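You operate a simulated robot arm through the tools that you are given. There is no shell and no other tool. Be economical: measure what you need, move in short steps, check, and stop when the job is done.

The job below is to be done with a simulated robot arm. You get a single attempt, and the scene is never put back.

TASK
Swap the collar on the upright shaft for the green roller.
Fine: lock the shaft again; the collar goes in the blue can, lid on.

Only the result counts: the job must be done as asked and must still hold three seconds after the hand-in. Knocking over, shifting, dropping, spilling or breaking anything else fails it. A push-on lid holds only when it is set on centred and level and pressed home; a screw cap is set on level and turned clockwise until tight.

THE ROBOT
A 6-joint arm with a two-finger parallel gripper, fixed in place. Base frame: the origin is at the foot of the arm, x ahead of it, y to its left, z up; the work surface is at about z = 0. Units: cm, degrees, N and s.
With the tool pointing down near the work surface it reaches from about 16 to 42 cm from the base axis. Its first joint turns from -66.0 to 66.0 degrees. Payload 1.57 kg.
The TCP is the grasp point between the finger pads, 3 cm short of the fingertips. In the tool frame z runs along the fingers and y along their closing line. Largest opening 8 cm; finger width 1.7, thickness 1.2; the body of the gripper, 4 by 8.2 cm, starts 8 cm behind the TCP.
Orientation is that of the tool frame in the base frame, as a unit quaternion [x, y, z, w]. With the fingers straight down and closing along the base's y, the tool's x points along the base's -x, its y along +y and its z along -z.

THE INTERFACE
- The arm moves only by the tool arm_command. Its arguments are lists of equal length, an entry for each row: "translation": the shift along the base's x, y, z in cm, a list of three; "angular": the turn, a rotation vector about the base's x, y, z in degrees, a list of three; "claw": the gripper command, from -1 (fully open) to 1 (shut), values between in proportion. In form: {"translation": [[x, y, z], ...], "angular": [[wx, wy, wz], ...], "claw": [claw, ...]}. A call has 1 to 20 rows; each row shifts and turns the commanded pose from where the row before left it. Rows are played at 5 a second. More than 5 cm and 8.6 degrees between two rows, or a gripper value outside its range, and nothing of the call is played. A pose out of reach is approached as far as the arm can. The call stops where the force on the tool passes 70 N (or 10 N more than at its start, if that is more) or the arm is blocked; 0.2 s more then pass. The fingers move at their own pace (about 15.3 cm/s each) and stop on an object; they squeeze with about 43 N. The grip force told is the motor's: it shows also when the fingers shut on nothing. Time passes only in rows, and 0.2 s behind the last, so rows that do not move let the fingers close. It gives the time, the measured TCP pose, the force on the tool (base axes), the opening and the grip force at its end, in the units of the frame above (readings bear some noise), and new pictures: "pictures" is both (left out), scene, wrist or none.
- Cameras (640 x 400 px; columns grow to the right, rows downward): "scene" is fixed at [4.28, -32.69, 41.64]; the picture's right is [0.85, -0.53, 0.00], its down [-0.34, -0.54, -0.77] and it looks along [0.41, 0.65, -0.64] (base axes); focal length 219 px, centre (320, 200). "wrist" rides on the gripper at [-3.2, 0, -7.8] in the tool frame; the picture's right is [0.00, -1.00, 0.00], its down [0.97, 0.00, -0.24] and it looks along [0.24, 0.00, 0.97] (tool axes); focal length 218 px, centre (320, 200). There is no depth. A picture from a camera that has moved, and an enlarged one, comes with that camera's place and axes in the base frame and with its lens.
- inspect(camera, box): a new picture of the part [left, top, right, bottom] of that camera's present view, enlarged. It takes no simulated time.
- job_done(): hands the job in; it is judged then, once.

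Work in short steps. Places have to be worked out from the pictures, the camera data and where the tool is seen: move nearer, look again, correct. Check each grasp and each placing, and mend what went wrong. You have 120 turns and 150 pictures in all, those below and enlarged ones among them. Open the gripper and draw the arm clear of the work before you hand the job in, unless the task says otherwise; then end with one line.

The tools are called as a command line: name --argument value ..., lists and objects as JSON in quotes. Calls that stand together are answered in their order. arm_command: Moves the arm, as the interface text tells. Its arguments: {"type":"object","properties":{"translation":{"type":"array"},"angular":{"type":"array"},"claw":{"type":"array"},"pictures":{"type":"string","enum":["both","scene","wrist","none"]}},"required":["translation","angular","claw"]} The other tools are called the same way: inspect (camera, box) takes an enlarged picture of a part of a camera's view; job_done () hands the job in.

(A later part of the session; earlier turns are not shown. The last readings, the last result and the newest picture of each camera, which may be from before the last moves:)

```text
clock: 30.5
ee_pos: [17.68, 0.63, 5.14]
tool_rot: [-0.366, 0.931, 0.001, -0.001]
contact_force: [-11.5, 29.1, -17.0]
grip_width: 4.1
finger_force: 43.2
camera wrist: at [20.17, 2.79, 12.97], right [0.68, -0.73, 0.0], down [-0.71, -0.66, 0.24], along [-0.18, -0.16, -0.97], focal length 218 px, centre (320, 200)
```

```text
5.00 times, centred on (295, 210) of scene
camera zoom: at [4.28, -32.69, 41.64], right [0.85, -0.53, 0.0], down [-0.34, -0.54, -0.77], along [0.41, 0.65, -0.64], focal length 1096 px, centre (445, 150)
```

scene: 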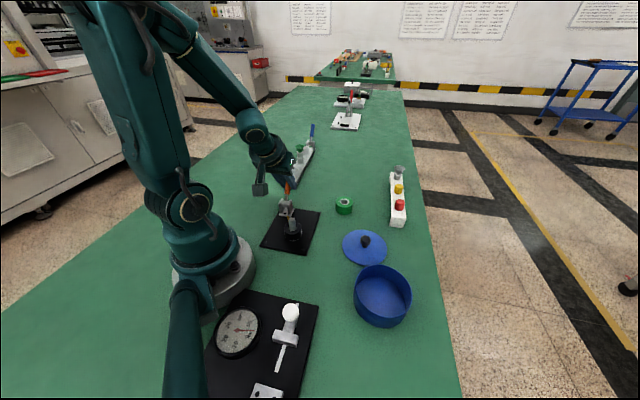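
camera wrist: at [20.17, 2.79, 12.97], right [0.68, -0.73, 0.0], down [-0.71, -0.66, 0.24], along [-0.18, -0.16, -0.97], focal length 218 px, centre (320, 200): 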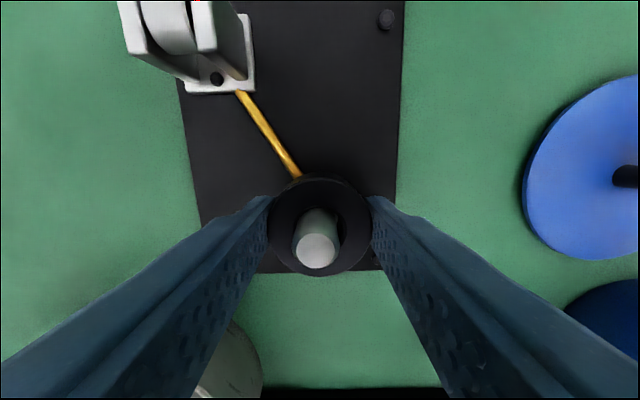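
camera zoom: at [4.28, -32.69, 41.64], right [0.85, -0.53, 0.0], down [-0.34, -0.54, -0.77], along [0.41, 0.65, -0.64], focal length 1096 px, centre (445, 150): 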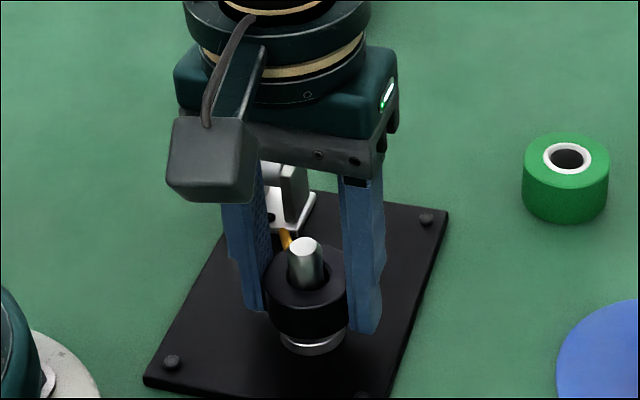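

The collar comes free, rising off a shoulder, with some side load from the shaft. I ease towards +n and lift clear.

arm_command --translation '[[-0.06, 0.08, 0.1], [-0.04, 0.05, 0.4], [0, 0, 0.6]]' --angular '[[0, 0, 0], [0, 0, 0], [0, 0, 0]]' --claw '[1, 1, 1]' --pictures "wrist"

```text
clock: 31.3
ee_pos: [17.7, 0.74, 6.08]
tool_rot: [-0.368, 0.93, 0.0, 0.002]
contact_force: [2.4, -2.0, -5.4]
grip_width: 4.07
finger_force: 42.8
camera wrist: at [20.11, 2.95, 14.05], right [0.68, -0.73, 0.0], down [-0.71, -0.66, 0.24], along [-0.17, -0.16, -0.97], focal length 218 px, centre (320, 200)
```

wrist: 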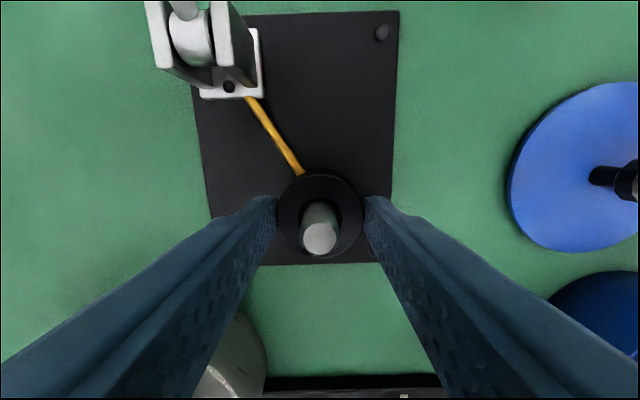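

The collar seems to have slid down in the fingers. I check from the scene camera.

inspect --camera "scene" --box '[265, 170, 325, 250]'

```text
5.00 times, centred on (295, 210) of scene
camera zoom: at [4.28, -32.69, 41.64], right [0.85, -0.53, 0.0], down [-0.34, -0.54, -0.77], along [0.41, 0.65, -0.64], focal length 1096 px, centre (445, 150)
```

zoom: 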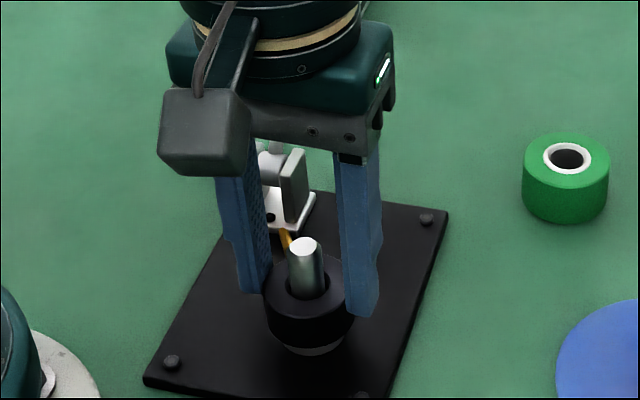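

It slid back down after binding on the shaft. I open, re-centre slightly towards +n, go a bit lower and regrip.

arm_command --translation '[[0, 0, 0], [0, 0, 0], [0.06, 0.02, -1.2], [0, 0, -0.8], [0, 0, -0.35], [0, 0, 0], [0, 0, 0], [0, 0, 0]]' --angular '[[0, 0, 0], [0, 0, 0], [0, 0, 0], [0, 0, 0], [0, 0, 0], [0, 0, 0], [0, 0, 0], [0, 0, 0]]' --claw '[-0.5, -0.5, -0.5, -0.5, -0.5, 0, 1, 1]' --pictures "wrist"

inspect --camera "scene" --box '[265, 170, 325, 250]'

```text
clock: 33.1
ee_pos: [17.73, 0.91, 3.87]
tool_rot: [-0.367, 0.93, 0.0, 0.0]
contact_force: [1.9, 0.1, -1.2]
grip_width: 4.1
finger_force: 43.3
camera wrist: at [20.16, 3.04, 11.75], right [0.68, -0.73, 0.0], down [-0.71, -0.66, 0.24], along [-0.17, -0.16, -0.97], focal length 218 px, centre (320, 200)
```

wrist: 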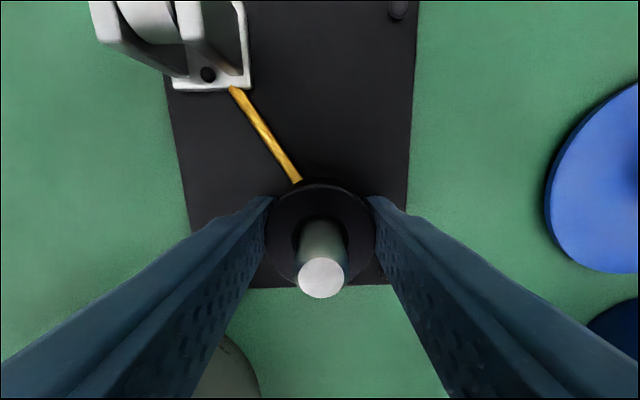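

```text
5.00 times, centred on (295, 210) of scene
camera zoom: at [4.28, -32.69, 41.64], right [0.85, -0.53, 0.0], down [-0.34, -0.54, -0.77], along [0.41, 0.65, -0.64], focal length 1096 px, centre (445, 150)
```

zoom: 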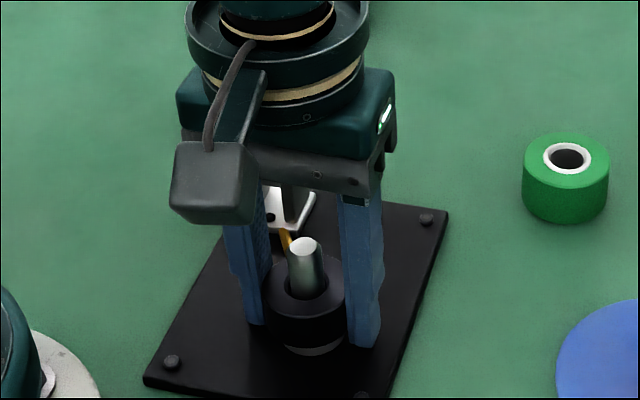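

Side load is gone now. I lift slowly.

arm_command --translation '[[0, 0, 0.25], [0, 0, 0.25], [0, 0, 0.25], [0, 0, 0.25], [0, 0, 0.25], [0, 0, 0.25]]' --angular '[[0, 0, 0], [0, 0, 0], [0, 0, 0], [0, 0, 0], [0, 0, 0], [0, 0, 0]]' --claw '[1, 1, 1, 1, 1, 1]' --pictures "wrist"

inspect --camera "scene" --box '[265, 170, 325, 250]'

```text
clock: 34.5
ee_pos: [17.74, 0.84, 5.25]
tool_rot: [-0.367, 0.93, 0.0, 0.0]
contact_force: [0.0, 0.0, -2.7]
grip_width: 4.11
finger_force: 43.6
camera wrist: at [20.13, 2.96, 13.23], right [0.68, -0.73, 0.0], down [-0.71, -0.66, 0.24], along [-0.17, -0.16, -0.97], focal length 218 px, centre (320, 200)
```

wrist: 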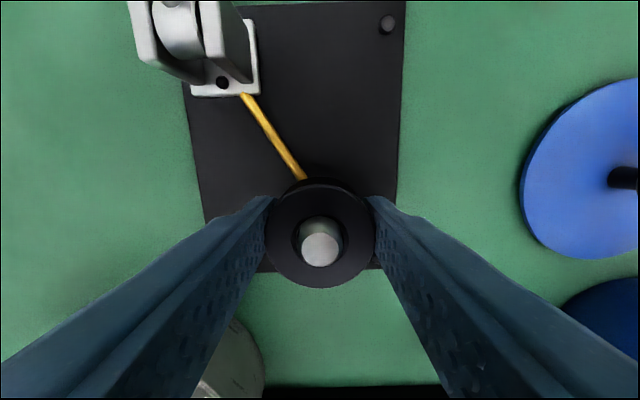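

```text
5.00 times, centred on (295, 210) of scene
camera zoom: at [4.28, -32.69, 41.64], right [0.85, -0.53, 0.0], down [-0.34, -0.54, -0.77], along [0.41, 0.65, -0.64], focal length 1096 px, centre (445, 150)
```

zoom: 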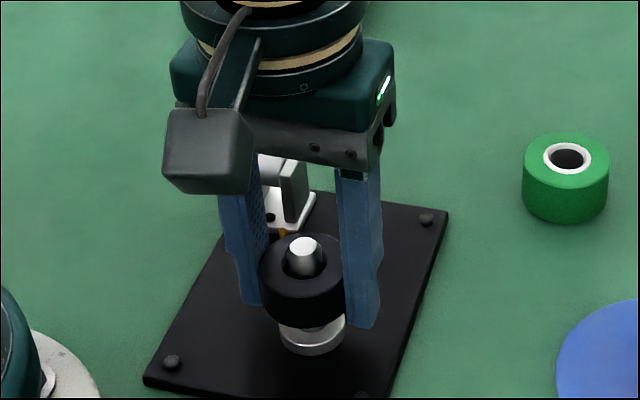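

It rises freely with only its weight (about 2.7 N). I lift it clear of the shaft.

arm_command --translation '[[0, 0, 0.6], [0, 0, 0.8], [0, 0, 0.9], [0, 0, 1], [0, 0, 1.2], [0, 0, 1.5], [0, 0, 1.5]]' --angular '[[0, 0, 0], [0, 0, 0], [0, 0, 0], [0, 0, 0], [0, 0, 0], [0, 0, 0], [0, 0, 0]]' --claw '[1, 1, 1, 1, 1, 1, 1]' --pictures "both"

```text
clock: 36.1
ee_pos: [17.88, 0.78, 12.89]
tool_rot: [-0.367, 0.93, 0.0, 0.0]
contact_force: [0.4, -0.8, -2.5]
grip_width: 4.12
finger_force: 43.4
camera wrist: at [20.27, 2.97, 20.76], right [0.68, -0.73, 0.0], down [-0.71, -0.66, 0.24], along [-0.17, -0.16, -0.97], focal length 218 px, centre (320, 200)
```

scene: 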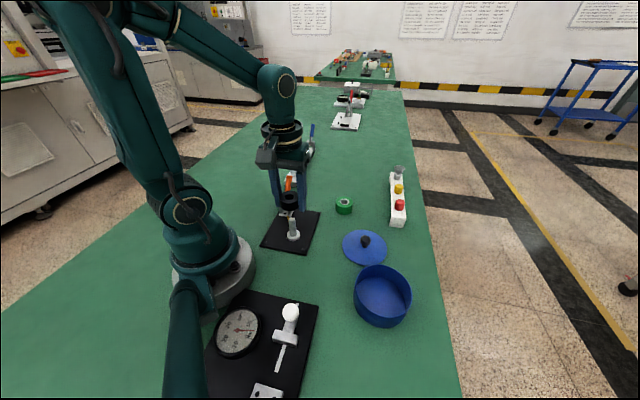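
wrist: 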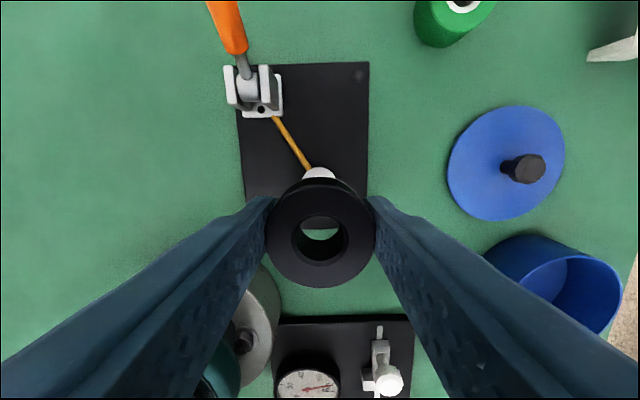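

The collar is off. I carry it high towards the can, turning the tool back.

arm_command --translation '[[0.5, -1, 2], [1, -3, 1.5], [1, -4, 0.5], [1, -4, 0], [1, -4, 0], [0.5, -3, 0]]' --angular '[[0, 0, -7], [0, 0, -7.2], [0, 0, -7.2], [0, 0, -7.2], [0, 0, -7.2], [0, 0, -7.2]]' --claw '[1, 1, 1, 1, 1, 1]' --pictures "both"

```text
clock: 37.5
ee_pos: [22.83, -18.39, 16.61]
tool_rot: [0.001, 1.0, 0.0, 0.0]
contact_force: [0.6, 0.7, -1.7]
grip_width: 4.1
finger_force: 42.7
camera wrist: at [26.12, -18.31, 24.63], right [0.0, -1.0, 0.0], down [-0.97, 0.0, 0.24], along [-0.24, 0.0, -0.97], focal length 218 px, centre (320, 200)
```

scene: 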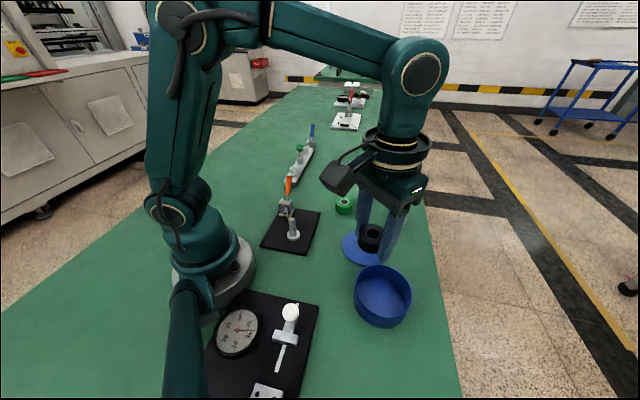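
wrist: 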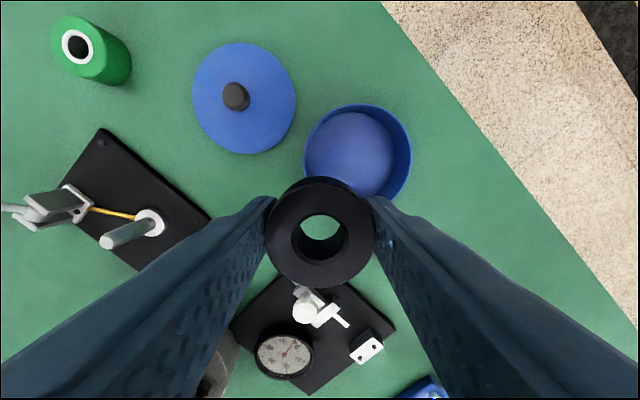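

The can's centre is near (25.5, −21.6). I inspect to pin down its centre and height.

inspect --camera "scene" --box '[332, 222, 432, 342]'

inspect --camera "wrist" --box '[280, 80, 440, 220]'

```text
3.33 times, centred on (382, 282) of scene
camera zoom: at [4.28, -32.69, 41.64], right [0.85, -0.53, 0.0], down [-0.34, -0.54, -0.77], along [0.41, 0.65, -0.64], focal length 731 px, centre (113, -73)
```

zoom: 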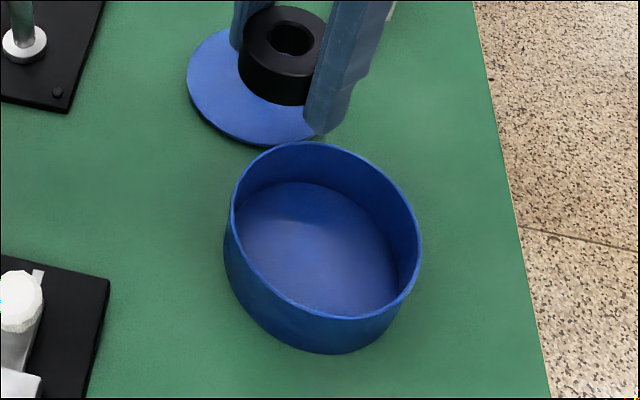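

```text
2.86 times, centred on (360, 150) of wrist
camera zoom: at [26.12, -18.31, 24.63], right [0.0, -1.0, 0.0], down [-0.97, 0.0, 0.24], along [-0.24, 0.0, -0.97], focal length 624 px, centre (206, 343)
```

zoom: 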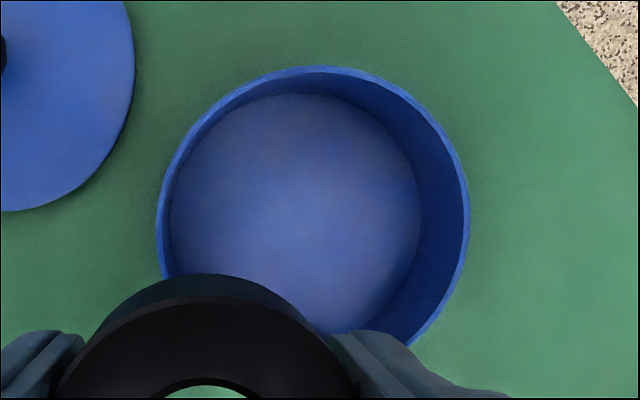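

I take the can's centre as (25.0, −21.75) with the rim near z 4. I carry the collar over it and lower it in.

arm_command --translation '[[1.1, -1.7, 0], [1.1, -1.66, -1], [0, 0, -2.5], [0, 0, -2.5], [0, 0, -2]]' --angular '[[0, 0, 0], [0, 0, 0], [0, 0, 0], [0, 0, 0], [0, 0, 0]]' --claw '[1, 1, 1, 1, 1]' --pictures "both"

```text
clock: 38.7
ee_pos: [25.04, -21.49, 8.88]
tool_rot: [-0.001, 1.0, 0.0, 0.0]
contact_force: [-0.6, 0.2, -2.7]
grip_width: 4.07
finger_force: 43.6
camera wrist: at [28.17, -21.54, 16.71], right [0.0, -1.0, 0.0], down [-0.97, 0.0, 0.24], along [-0.24, 0.0, -0.97], focal length 218 px, centre (320, 200)
```

scene: 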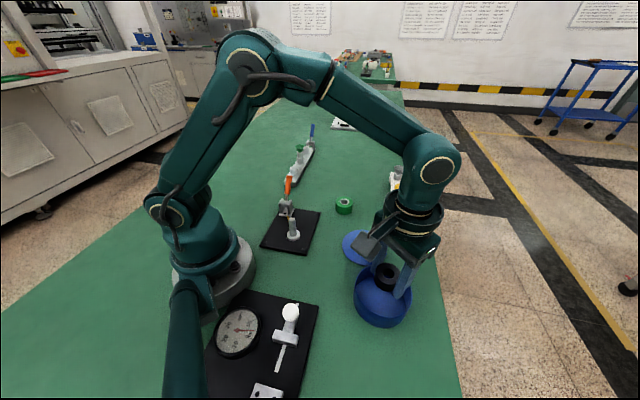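
wrist: 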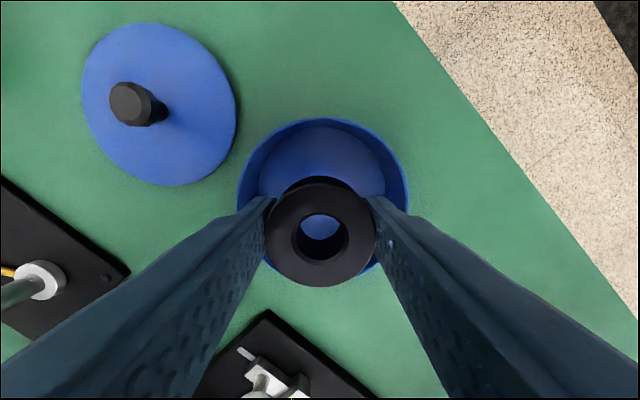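

The can's centre reads (25.07, −21.72), so I'm on target. I lower nearly to the floor of the can.

arm_command --translation '[[0, -0.2, -1.5], [0, 0, -1.5], [0, 0, -1.2], [0, 0, -0.5], [0, 0, -0.3]]' --angular '[[0, 0, 0], [0, 0, 0], [0, 0, 0], [0, 0, 0], [0, 0, 0]]' --claw '[1, 1, 1, 1, 1]' --pictures "wrist"

inspect --camera "scene" --box '[332, 222, 432, 342]'

```text
clock: 39.9
ee_pos: [24.94, -21.78, 3.8]
tool_rot: [-0.001, 1.0, 0.0, 0.0]
contact_force: [-0.1, -0.3, -2.0]
grip_width: 4.11
finger_force: 43.5
camera wrist: at [28.17, -21.75, 11.69], right [0.0, -1.0, 0.0], down [-0.97, 0.0, 0.24], along [-0.24, 0.0, -0.97], focal length 218 px, centre (320, 200)
```

wrist: 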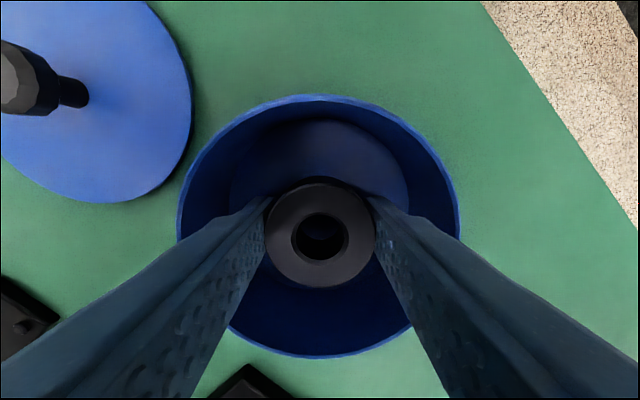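

```text
3.33 times, centred on (382, 282) of scene
camera zoom: at [4.28, -32.69, 41.64], right [0.85, -0.53, 0.0], down [-0.34, -0.54, -0.77], along [0.41, 0.65, -0.64], focal length 731 px, centre (113, -73)
```

zoom: 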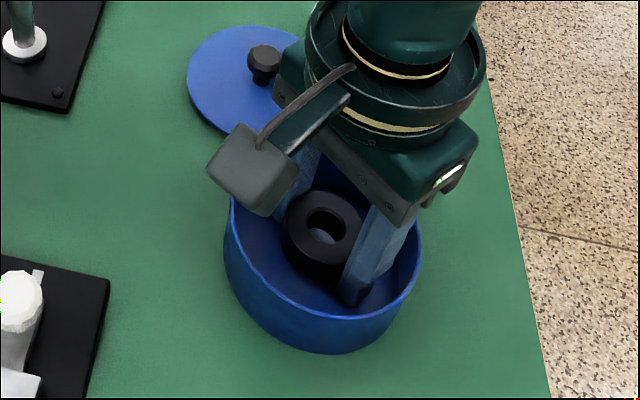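

No contact yet; I lower a touch more and release, then rise.

arm_command --translation '[[0, 0, -0.2], [0, 0, -0.15], [0, 0, 0], [0, 0, 0], [0, 0, 0], [0, 0, 2.5], [0, 0, 3], [0, 0, 4]]' --angular '[[0, 0, 0], [0, 0, 0], [0, 0, 0], [0, 0, 0], [0, 0, 0], [0, 0, 0], [0, 0, 0], [0, 0, 0]]' --claw '[1, 1, 0.2, -0.25, -0.25, -0.25, -0.25, -0.25]' --pictures "wrist"

inspect --camera "scene" --box '[332, 222, 432, 342]'

```text
clock: 41.7
ee_pos: [24.93, -21.78, 13.04]
tool_rot: [0.0, 1.0, 0.0, 0.0]
contact_force: [0.7, -0.3, 0.2]
grip_width: 5.0
finger_force: 0.0
camera wrist: at [28.19, -21.72, 20.88], right [0.0, -1.0, 0.0], down [-0.97, 0.0, 0.24], along [-0.24, 0.0, -0.97], focal length 218 px, centre (320, 200)
```

wrist: 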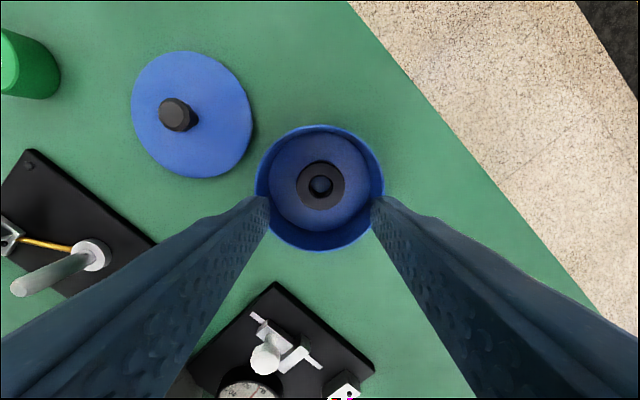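

```text
3.33 times, centred on (382, 282) of scene
camera zoom: at [4.28, -32.69, 41.64], right [0.85, -0.53, 0.0], down [-0.34, -0.54, -0.77], along [0.41, 0.65, -0.64], focal length 731 px, centre (113, -73)
```

zoom: 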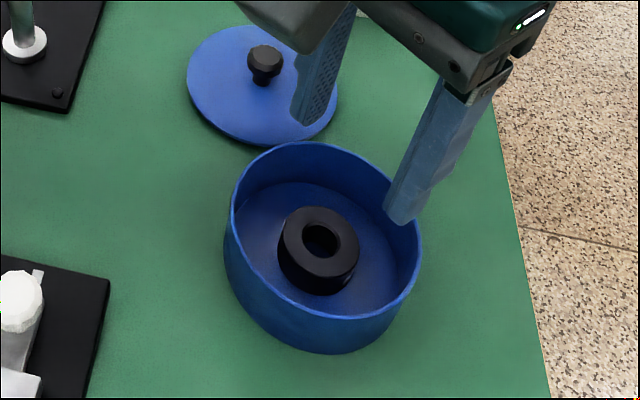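

The collar rests in the can. The lid's knob should be near (30.6, −10.7) with its top around z 3.3; I move above it.

arm_command --translation '[[1, 2, 1], [1.2, 3, 0], [1.2, 3, -1], [1.2, 2, -2], [1.07, 1.08, -2]]' --angular '[[0, 0, 0], [0, 0, 0], [0, 0, 0], [0, 0, 0], [0, 0, 0]]' --claw '[-0.25, -0.25, -0.25, -0.25, -0.25]' --pictures "wrist"

inspect --camera "scene" --box '[332, 192, 432, 312]'

```text
clock: 42.9
ee_pos: [30.69, -10.53, 8.88]
tool_rot: [-0.001, 1.0, 0.001, 0.0]
contact_force: [0.2, 1.1, -0.4]
grip_width: 4.99
finger_force: 0.0
camera wrist: at [33.96, -10.45, 16.75], right [0.0, -1.0, 0.0], down [-0.97, 0.0, 0.24], along [-0.24, 0.0, -0.97], focal length 218 px, centre (320, 200)
```

wrist: 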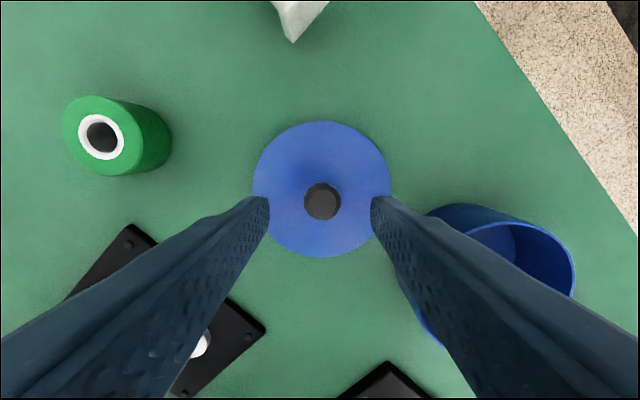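

```text
3.33 times, centred on (382, 252) of scene
camera zoom: at [4.28, -32.69, 41.64], right [0.85, -0.53, 0.0], down [-0.34, -0.54, -0.77], along [0.41, 0.65, -0.64], focal length 731 px, centre (113, 27)
```

zoom: 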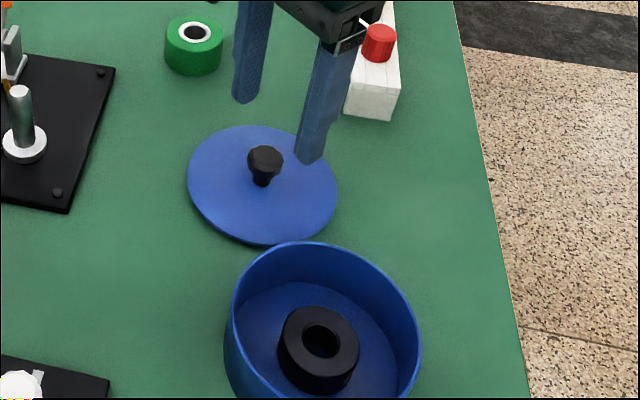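

The knob is at about (30.5, −10.6), its top near z 2.9. I descend onto it and close.

arm_command --translation '[[-0.17, -0.07, -2], [0, 0, -1.5], [0, 0, -0.9], [0, 0, 0], [0, 0, 0], [0, 0, 0]]' --angular '[[0, 0, 0], [0, 0, 0], [0, 0, 0], [0, 0, 0], [0, 0, 0], [0, 0, 0]]' --claw '[-0.25, -0.25, -0.25, 0.3, 1, 1]' --pictures "wrist"

inspect --camera "scene" --box '[332, 192, 432, 312]'

```text
clock: 44.3
ee_pos: [30.48, -10.7, 4.58]
tool_rot: [-0.001, 1.0, -0.001, -0.001]
contact_force: [0.3, 0.3, 0.1]
grip_width: 2.24
finger_force: 35.1
camera wrist: at [33.72, -10.74, 12.49], right [0.0, -1.0, 0.0], down [-0.97, 0.0, 0.24], along [-0.24, 0.0, -0.97], focal length 218 px, centre (320, 200)
```

wrist: 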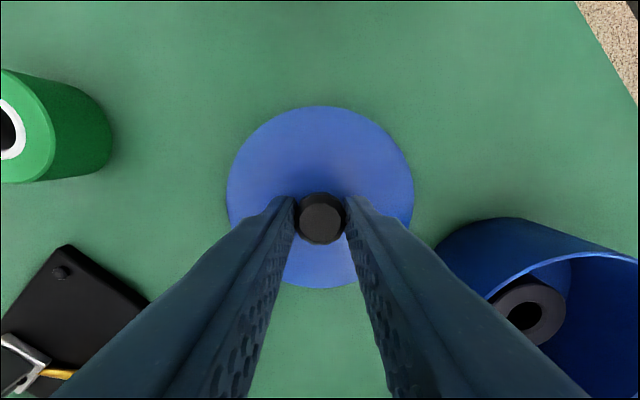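

```text
3.33 times, centred on (382, 252) of scene
camera zoom: at [4.28, -32.69, 41.64], right [0.85, -0.53, 0.0], down [-0.34, -0.54, -0.77], along [0.41, 0.65, -0.64], focal length 731 px, centre (113, 27)
```

zoom: 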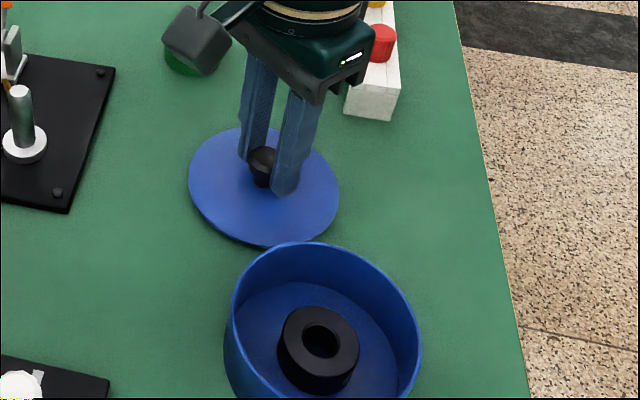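

Knob gripped (2.24 cm), and it sits at the lid's centre. Reworking the rim edge points gives the can's true centre as (24.57, −21.75) with the rim at about z 4.2. I lift the lid and carry it over.

arm_command --translation '[[0, 0, 1], [0, 0, 2.5], [0, 0, 3], [0, -1, 1.5], [-1.4, -2.5, 0], [-1.5, -2.5, 0], [-1.5, -2.5, 0], [-1.5, -2.55, 0]]' --angular '[[0, 0, 0], [0, 0, 0], [0, 0, 0], [0, 0, 0], [0, 0, 0], [0, 0, 0], [0, 0, 0], [0, 0, 0]]' --claw '[1, 1, 1, 1, 1, 1, 1, 1]' --pictures "both"

```text
clock: 46.1
ee_pos: [24.42, -21.99, 12.5]
tool_rot: [-0.002, 1.0, 0.0, 0.0]
contact_force: [-1.0, -0.2, -0.1]
grip_width: 2.22
finger_force: 35.8
camera wrist: at [27.68, -21.92, 20.44], right [0.0, -1.0, 0.0], down [-0.97, 0.0, 0.24], along [-0.24, 0.0, -0.97], focal length 218 px, centre (320, 200)
```

scene: 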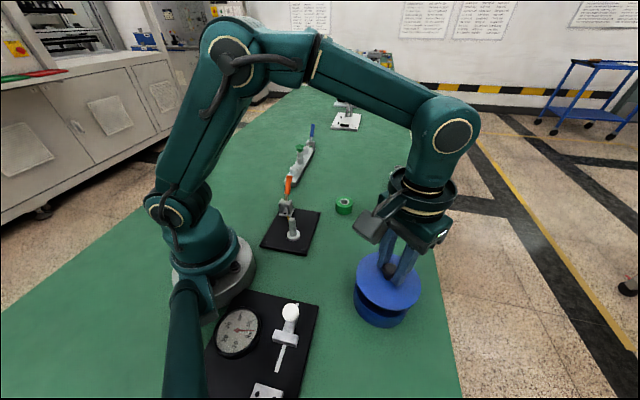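
wrist: 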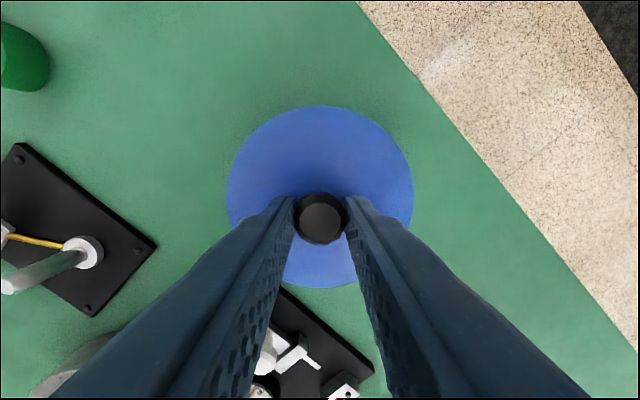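

The lid is carried level. I lower most of the way, keeping above the rim, and read the pose again.

arm_command --translation '[[0, 0, -1.2], [0, 0, -0.9], [0, 0, 0]]' --angular '[[0, 0, 0], [0, 0, 0], [0, 0, 0]]' --claw '[1, 1, 1]' --pictures "wrist"

inspect --camera "scene" --box '[332, 222, 432, 342]'

```text
clock: 46.9
ee_pos: [24.45, -21.86, 10.49]
tool_rot: [-0.001, 1.0, 0.0, 0.0]
contact_force: [-0.5, -0.1, 0.7]
grip_width: 2.25
finger_force: 35.1
camera wrist: at [27.7, -21.81, 18.34], right [0.0, -1.0, 0.0], down [-0.97, 0.0, 0.24], along [-0.24, 0.0, -0.97], focal length 218 px, centre (320, 200)
```

wrist: 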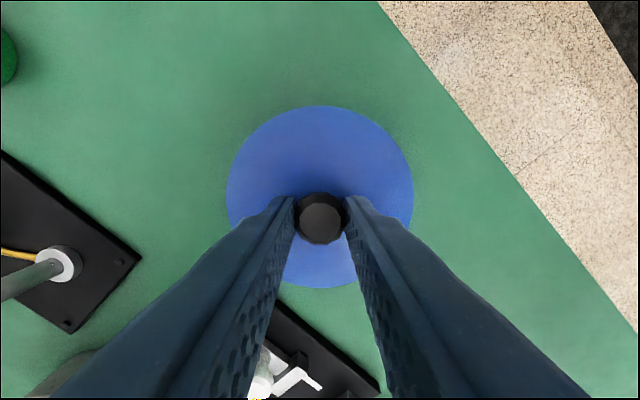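

```text
3.33 times, centred on (382, 282) of scene
camera zoom: at [4.28, -32.69, 41.64], right [0.85, -0.53, 0.0], down [-0.34, -0.54, -0.77], along [0.41, 0.65, -0.64], focal length 731 px, centre (113, -73)
```

zoom: 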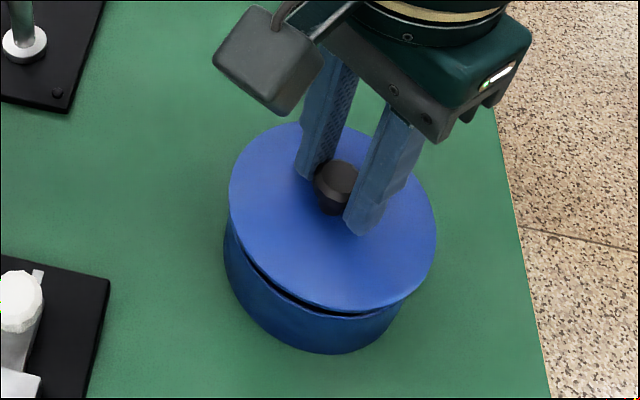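

I compare lid and can more precisely in a larger zoom before pressing.

inspect --camera "scene" --box '[345, 250, 425, 335]'

```text
4.71 times, centred on (385, 292) of scene
camera zoom: at [4.28, -32.69, 41.64], right [0.85, -0.53, 0.0], down [-0.34, -0.54, -0.77], along [0.41, 0.65, -0.64], focal length 1032 px, centre (14, -235)
```

zoom: 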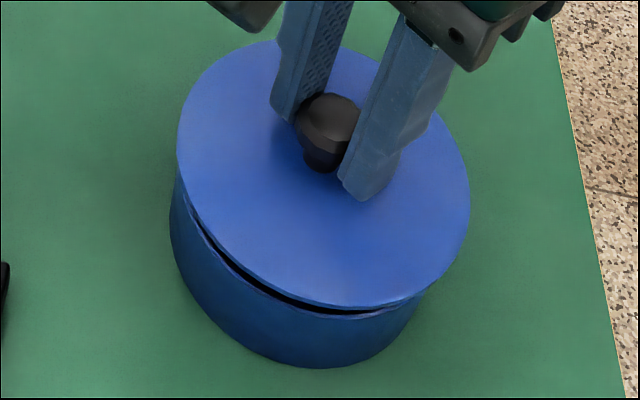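

By this view the lid should shift about (+0.18, +0.2). I do that and lower until nearly touching.

arm_command --translation '[[0.18, 0.2, -0.4], [0, 0, -0.4], [0, 0, 0]]' --angular '[[0, 0, 0], [0, 0, 0], [0, 0, 0]]' --claw '[1, 1, 1]' --pictures "none"

inspect --camera "scene" --box '[345, 250, 425, 335]'

```text
clock: 47.7
ee_pos: [24.8, -21.62, 9.61]
tool_rot: [-0.001, 1.0, 0.0, 0.0]
contact_force: [-0.1, 0.3, 0.7]
grip_width: 2.25
finger_force: 34.9
```

```text
4.71 times, centred on (385, 292) of scene
camera zoom: at [4.28, -32.69, 41.64], right [0.85, -0.53, 0.0], down [-0.34, -0.54, -0.77], along [0.41, 0.65, -0.64], focal length 1032 px, centre (14, -235)
```

zoom: 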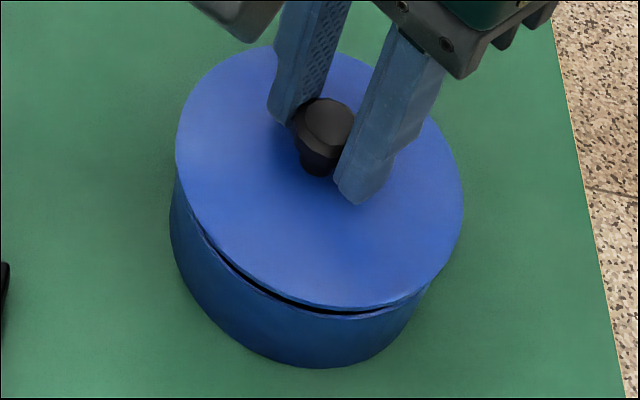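

The lid is now within about 0.1 cm of centre by both estimates. I lower slowly until contact.

arm_command --translation '[[0.03, 0.03, -0.2], [0, 0, -0.2], [0, 0, -0.2], [0, 0, -0.2]]' --angular '[[0, 0, 0], [0, 0, 0], [0, 0, 0], [0, 0, 0]]' --claw '[1, 1, 1, 1]' --pictures "none"

inspect --camera "scene" --box '[345, 250, 425, 335]'

```text
clock: 48.7
ee_pos: [24.83, -21.65, 8.73]
tool_rot: [-0.001, 1.0, 0.0, 0.0]
contact_force: [-0.1, 0.6, -0.9]
grip_width: 2.22
finger_force: 35.5
```

```text
4.71 times, centred on (385, 292) of scene
camera zoom: at [4.28, -32.69, 41.64], right [0.85, -0.53, 0.0], down [-0.34, -0.54, -0.77], along [0.41, 0.65, -0.64], focal length 1032 px, centre (14, -235)
```

zoom: 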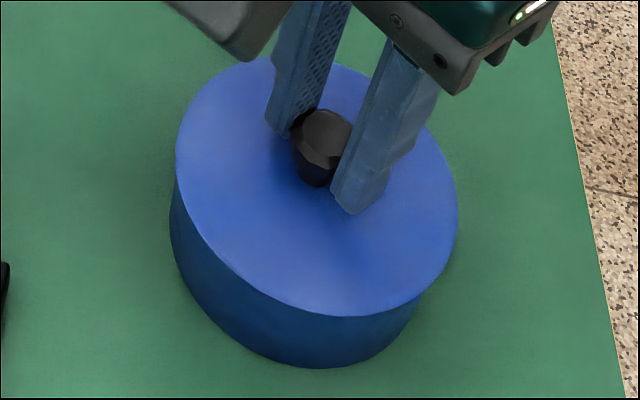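

Lid and can line up well now. I press down gently in small steps.

arm_command --translation '[[0, 0, -0.15], [0, 0, -0.15], [0, 0, -0.15], [0, 0, -0.15]]' --angular '[[0, 0, 0], [0, 0, 0], [0, 0, 0], [0, 0, 0]]' --claw '[1, 1, 1, 1]' --pictures "none"

inspect --camera "scene" --box '[345, 250, 425, 335]'

```text
clock: 49.7
ee_pos: [24.92, -21.67, 8.36]
tool_rot: [-0.001, 1.0, -0.002, 0.002]
contact_force: [-6.5, 0.0, 36.0]
grip_width: 2.26
finger_force: 34.6
```

```text
4.71 times, centred on (385, 292) of scene
camera zoom: at [4.27, -32.68, 41.65], right [0.85, -0.53, 0.0], down [-0.34, -0.54, -0.77], along [0.41, 0.65, -0.64], focal length 1032 px, centre (14, -235)
```

zoom: 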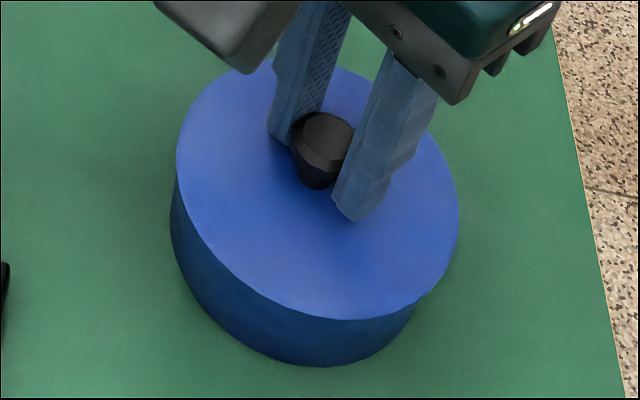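

Contact at 36 N with a slight +x lean. I ease −x a little and press further.

arm_command --translation '[[-0.1, 0, 0], [0, 0, -0.15], [0, 0, -0.1], [0, 0, -0.1]]' --angular '[[0, 0, 0], [0, 0, 0], [0, 0, 0], [0, 0, 0]]' --claw '[1, 1, 1, 1]' --pictures "none"

inspect --camera "scene" --box '[345, 250, 425, 335]'

```text
clock: 50.7
ee_pos: [24.75, -21.71, 7.86]
tool_rot: [-0.001, 1.0, -0.003, 0.004]
contact_force: [12.0, 0.0, 33.4]
grip_width: 2.24
finger_force: 34.8
```

```text
4.71 times, centred on (385, 292) of scene
camera zoom: at [4.27, -32.68, 41.65], right [0.85, -0.53, 0.0], down [-0.34, -0.54, -0.77], along [0.41, 0.65, -0.64], focal length 1032 px, centre (14, -235)
```

zoom: 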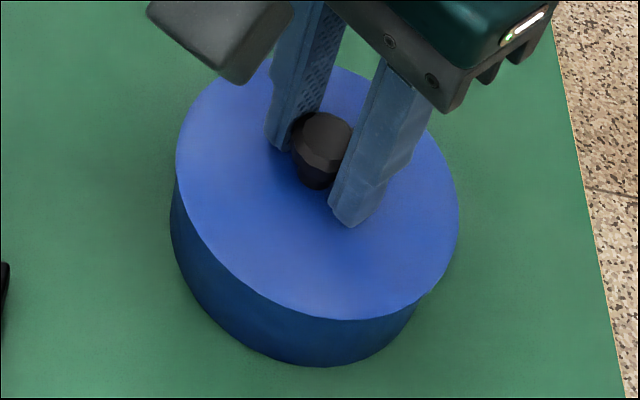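

The fingers slid down the knob while the lid stayed. I open, rise, and then press on the knob's top with closed fingers.

arm_command --translation '[[0, 0, 0], [0, 0, 0], [0, 0, 2], [0, 0, 2.5], [0, 0, 0], [0, 0, 0]]' --angular '[[0, 0, 0], [0, 0, 0], [0, 0, 0], [0, 0, 0], [0, 0, 0], [0, 0, 0]]' --claw '[0, 0, 0, 0, 1, 1]' --pictures "wrist"

inspect --camera "scene" --box '[345, 250, 425, 335]'

```text
clock: 52.1
ee_pos: [24.64, -21.61, 12.14]
tool_rot: [-0.001, 1.0, 0.0, 0.0]
contact_force: [0.4, 0.3, -0.6]
grip_width: 0.02
finger_force: 20.8
camera wrist: at [27.91, -21.51, 20.11], right [0.0, -1.0, 0.0], down [-0.97, 0.0, 0.24], along [-0.24, 0.0, -0.97], focal length 218 px, centre (320, 200)
```

wrist: 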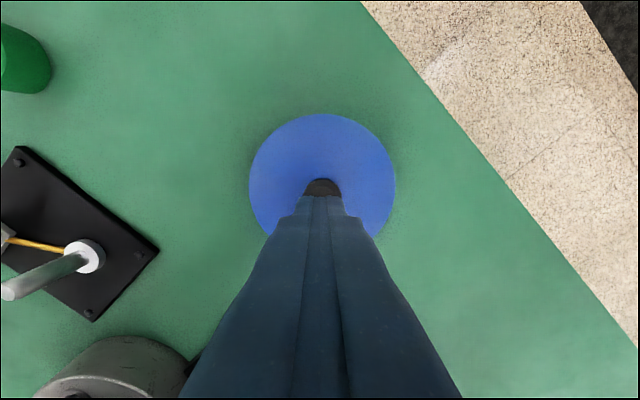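

```text
4.71 times, centred on (385, 292) of scene
camera zoom: at [4.28, -32.69, 41.64], right [0.85, -0.53, 0.0], down [-0.34, -0.54, -0.77], along [0.41, 0.65, -0.64], focal length 1032 px, centre (14, -235)
```

zoom: 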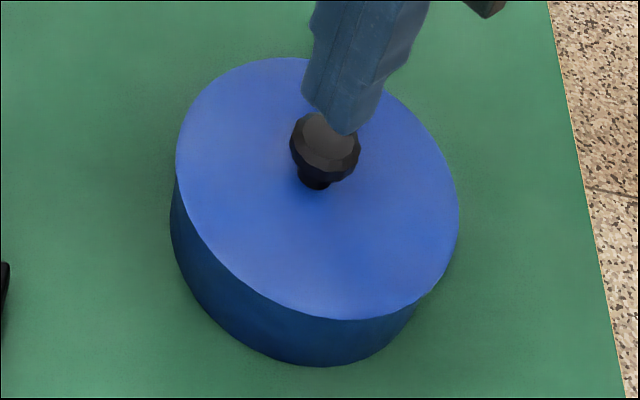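

The lid looks centred on the can. I press down on the knob's top with the closed fingers.

arm_command --translation '[[0.05, 0, -1.2], [0, 0, -0.6], [0, 0, -0.3], [0, 0, -0.2], [0, 0, -0.2], [0, 0, -0.2], [0, 0, -0.2]]' --angular '[[0, 0, 0], [0, 0, 0], [0, 0, 0], [0, 0, 0], [0, 0, 0], [0, 0, 0], [0, 0, 0]]' --claw '[1, 1, 1, 1, 1, 1, 1]' --pictures "none"

inspect --camera "scene" --box '[345, 250, 425, 335]'

```text
clock: 53.0
ee_pos: [24.83, -21.6, 10.58]
tool_rot: [-0.002, 1.0, -0.001, 0.002]
contact_force: [-2.6, 4.2, 12.5]
grip_width: 0.01
finger_force: 20.9
stopped in row 4: the force on the tool passed its limit (the readings are from after the stop); the commanded pose is now the measured one
```

```text
4.71 times, centred on (385, 292) of scene
camera zoom: at [4.28, -32.69, 41.64], right [0.85, -0.53, 0.0], down [-0.34, -0.54, -0.77], along [0.41, 0.65, -0.64], focal length 1032 px, centre (14, -235)
```

zoom: 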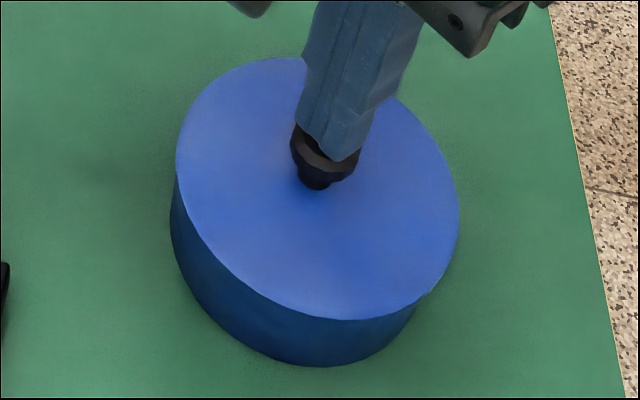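

It reached the limit without the lid moving visibly. I press again more slowly to see whether it gives.

arm_command --translation '[[0, 0, -0.1], [0, 0, -0.1], [0, 0, -0.1], [0, 0, -0.1], [0, 0, -0.1], [0, 0, 0]]' --angular '[[0, 0, 0], [0, 0, 0], [0, 0, 0], [0, 0, 0], [0, 0, 0], [0, 0, 0]]' --claw '[1, 1, 1, 1, 1, 1]' --pictures "none"

inspect --camera "scene" --box '[365, 295, 415, 325]'

```text
clock: 53.9
ee_pos: [24.68, -21.58, 10.41]
tool_rot: [-0.002, 1.0, -0.002, 0.002]
contact_force: [-2.1, 3.5, 13.5]
grip_width: 0.0
finger_force: 21.0
stopped in row 4: the force on the tool passed its limit (the readings are from after the stop); the commanded pose is now the measured one
```

```text
12.80 times, centred on (390, 310) of scene
camera zoom: at [4.28, -32.69, 41.64], right [0.85, -0.53, 0.0], down [-0.34, -0.54, -0.77], along [0.41, 0.65, -0.64], focal length 2806 px, centre (-576, -1208)
```

zoom: 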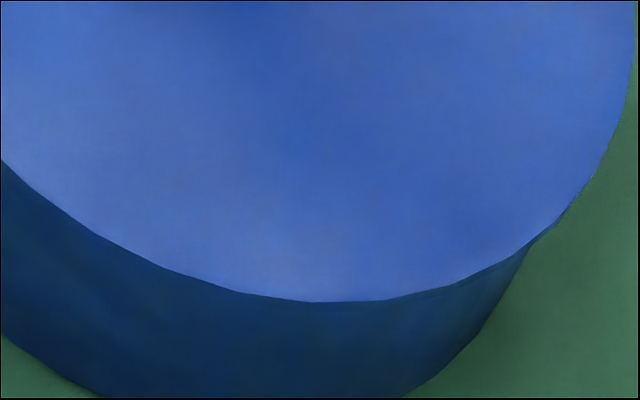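

The lid stops solidly at over 70 N, with no gap, centred and level, so it seems seated. I rise and go towards the roller, looking back at the can on the way.

arm_command --translation '[[0, 0, 2], [1.5, 1, 2], [2.5, 2, 0.5], [2.5, 2, 0], [2, 2, 0]]' --angular '[[0, 0, 0], [0, 0, 0], [0, 0, 0], [0, 0, 0], [0, 0, 0]]' --claw '[1, 1, 0, -0.5, -1]' --pictures "both"

inspect --camera "scene" --box '[345, 250, 425, 335]'

```text
clock: 55.1
ee_pos: [33.33, -14.7, 15.03]
tool_rot: [-0.001, 1.0, -0.002, 0.002]
contact_force: [-0.4, 0.3, -0.3]
grip_width: 8.01
finger_force: 0.0
camera wrist: at [36.47, -14.62, 22.95], right [0.0, -1.0, 0.0], down [-0.97, 0.0, 0.24], along [-0.24, 0.0, -0.97], focal length 218 px, centre (320, 200)
```

scene: 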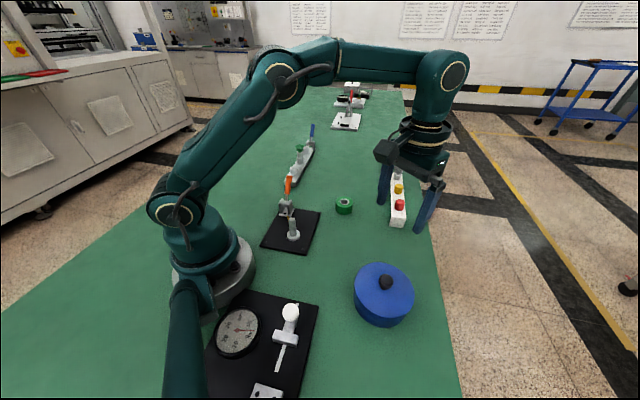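
wrist: 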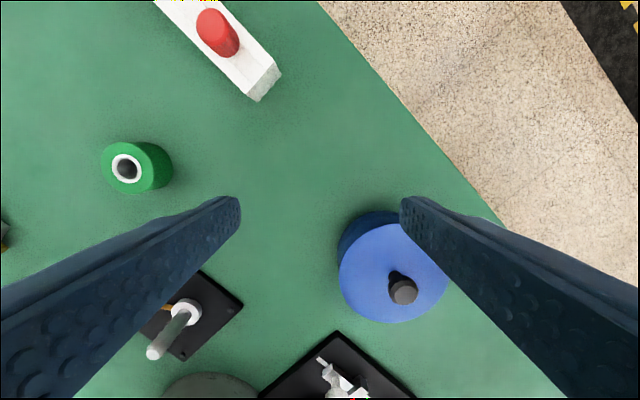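

```text
4.71 times, centred on (385, 292) of scene
camera zoom: at [4.28, -32.69, 41.64], right [0.85, -0.53, 0.0], down [-0.34, -0.54, -0.77], along [0.41, 0.65, -0.64], focal length 1032 px, centre (14, -235)
```

zoom: 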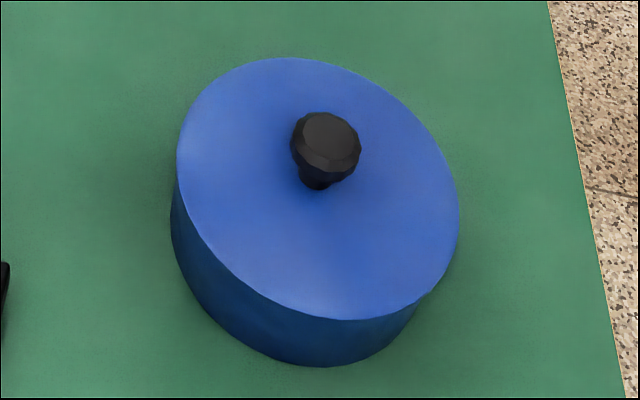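

inspect --camera "wrist" --box '[325, 195, 455, 335]'

```text
2.86 times, centred on (390, 265) of wrist
camera zoom: at [36.47, -14.62, 22.95], right [0.0, -1.0, 0.0], down [-0.97, 0.0, 0.24], along [-0.24, 0.0, -0.97], focal length 624 px, centre (120, 14)
```

zoom: 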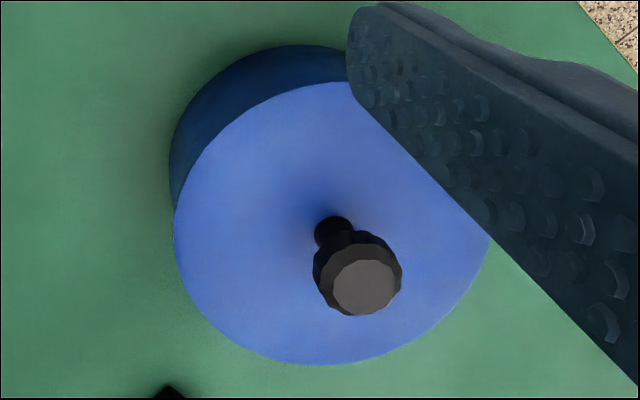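

The lid looks flush. On to the roller at about (34.4, 2.7), turning the gripper to the yaw used at the shaft.

arm_command --translation '[[0.2, 3, 0], [0.2, 3, 0], [0.2, 3, 0], [0.2, 3, -1], [0.2, 3, -1.5], [0.07, 2.4, -1.5]]' --angular '[[0, 0, 7.2], [0, 0, 7.2], [0, 0, 7.2], [0, 0, 7.2], [0, 0, 7.2], [0, 0, 7.2]]' --claw '[-1, -1, -1, -1, -1, -0.75]' --pictures "wrist"

```text
clock: 56.5
ee_pos: [34.35, 2.88, 10.83]
tool_rot: [-0.37, 0.929, -0.001, 0.003]
contact_force: [0.1, 0.3, 0.3]
grip_width: 7.01
finger_force: 0.1
camera wrist: at [36.64, 5.18, 18.7], right [0.69, -0.73, 0.0], down [-0.7, -0.67, 0.24], along [-0.17, -0.17, -0.97], focal length 218 px, centre (320, 200)
```

wrist: 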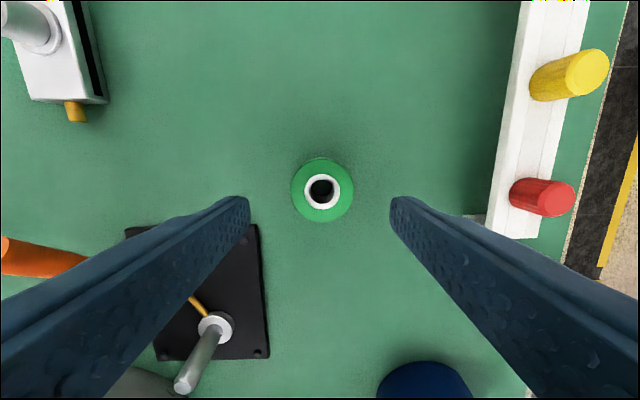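

The roller's centre is at (34.55, 2.87). I lower to z 4.2 and grip it.

arm_command --translation '[[0.18, 0, -2.4], [0, 0, -2.4], [0, 0, -1.8], [0, 0, 0], [0, 0, 0], [0, 0, 0]]' --angular '[[0, 0, 0], [0, 0, 0], [0, 0, 0], [0, 0, 0], [0, 0, 0], [0, 0, 0]]' --claw '[-0.75, -0.75, -0.75, -0.1, 1, 1]' --pictures "wrist"

```text
clock: 57.9
ee_pos: [34.6, 2.88, 4.25]
tool_rot: [-0.37, 0.929, -0.002, 0.002]
contact_force: [1.4, -1.2, 2.7]
grip_width: 4.64
finger_force: 43.0
camera wrist: at [36.85, 5.14, 12.18], right [0.69, -0.73, 0.0], down [-0.71, -0.67, 0.24], along [-0.17, -0.17, -0.97], focal length 218 px, centre (320, 200)
```

wrist: 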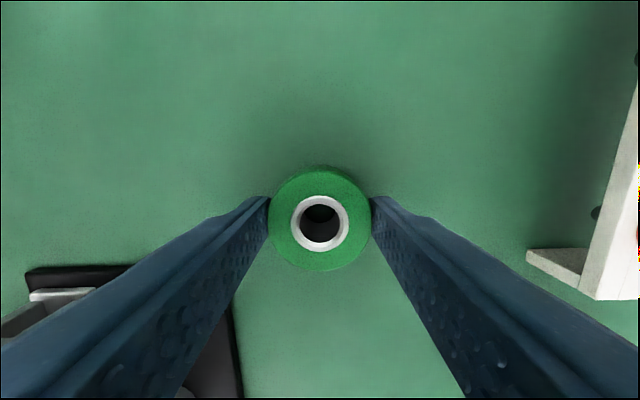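

Gripped at 4.64 cm and centred. I lift it and carry it above the shaft at (17.78, 0.75).

arm_command --translation '[[0, 0, 1], [0, 0, 3], [0, 0, 3], [-3, -0.4, 1.5], [-3.5, -0.43, 0], [-3.5, -0.43, 0], [-3.5, -0.43, 0], [-3.3, -0.43, 0], [0, 0, 0]]' --angular '[[0, 0, 0], [0, 0, 0], [0, 0, 0], [0, 0, 0], [0, 0, 0], [0, 0, 0], [0, 0, 0], [0, 0, 0], [0, 0, 0]]' --claw '[1, 1, 1, 1, 1, 1, 1, 1, 1]' --pictures "wrist"

inspect --camera "scene" --box '[265, 170, 325, 250]'

```text
clock: 59.9
ee_pos: [17.75, 0.72, 12.68]
tool_rot: [-0.37, 0.929, -0.001, 0.002]
contact_force: [-0.3, -0.5, -0.9]
grip_width: 4.63
finger_force: 42.7
camera wrist: at [19.97, 2.87, 20.61], right [0.69, -0.73, 0.0], down [-0.71, -0.67, 0.24], along [-0.17, -0.17, -0.97], focal length 218 px, centre (320, 200)
```

wrist: 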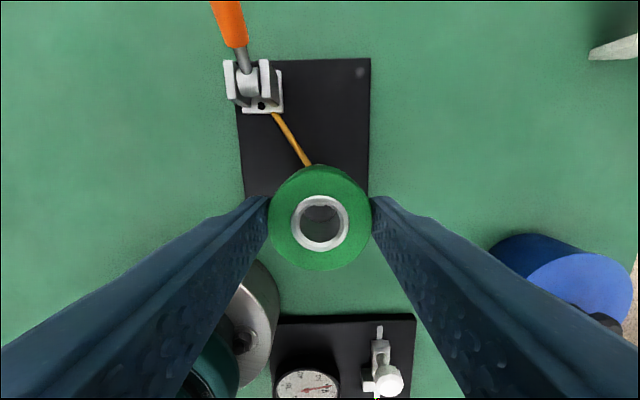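

```text
5.00 times, centred on (295, 210) of scene
camera zoom: at [4.28, -32.69, 41.64], right [0.85, -0.53, 0.0], down [-0.34, -0.54, -0.77], along [0.41, 0.65, -0.64], focal length 1096 px, centre (445, 150)
```

zoom: 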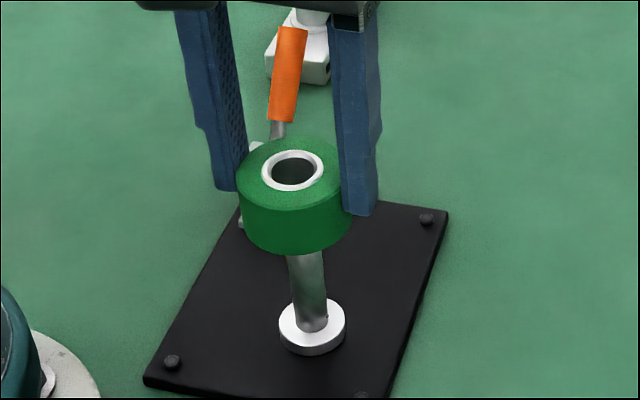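

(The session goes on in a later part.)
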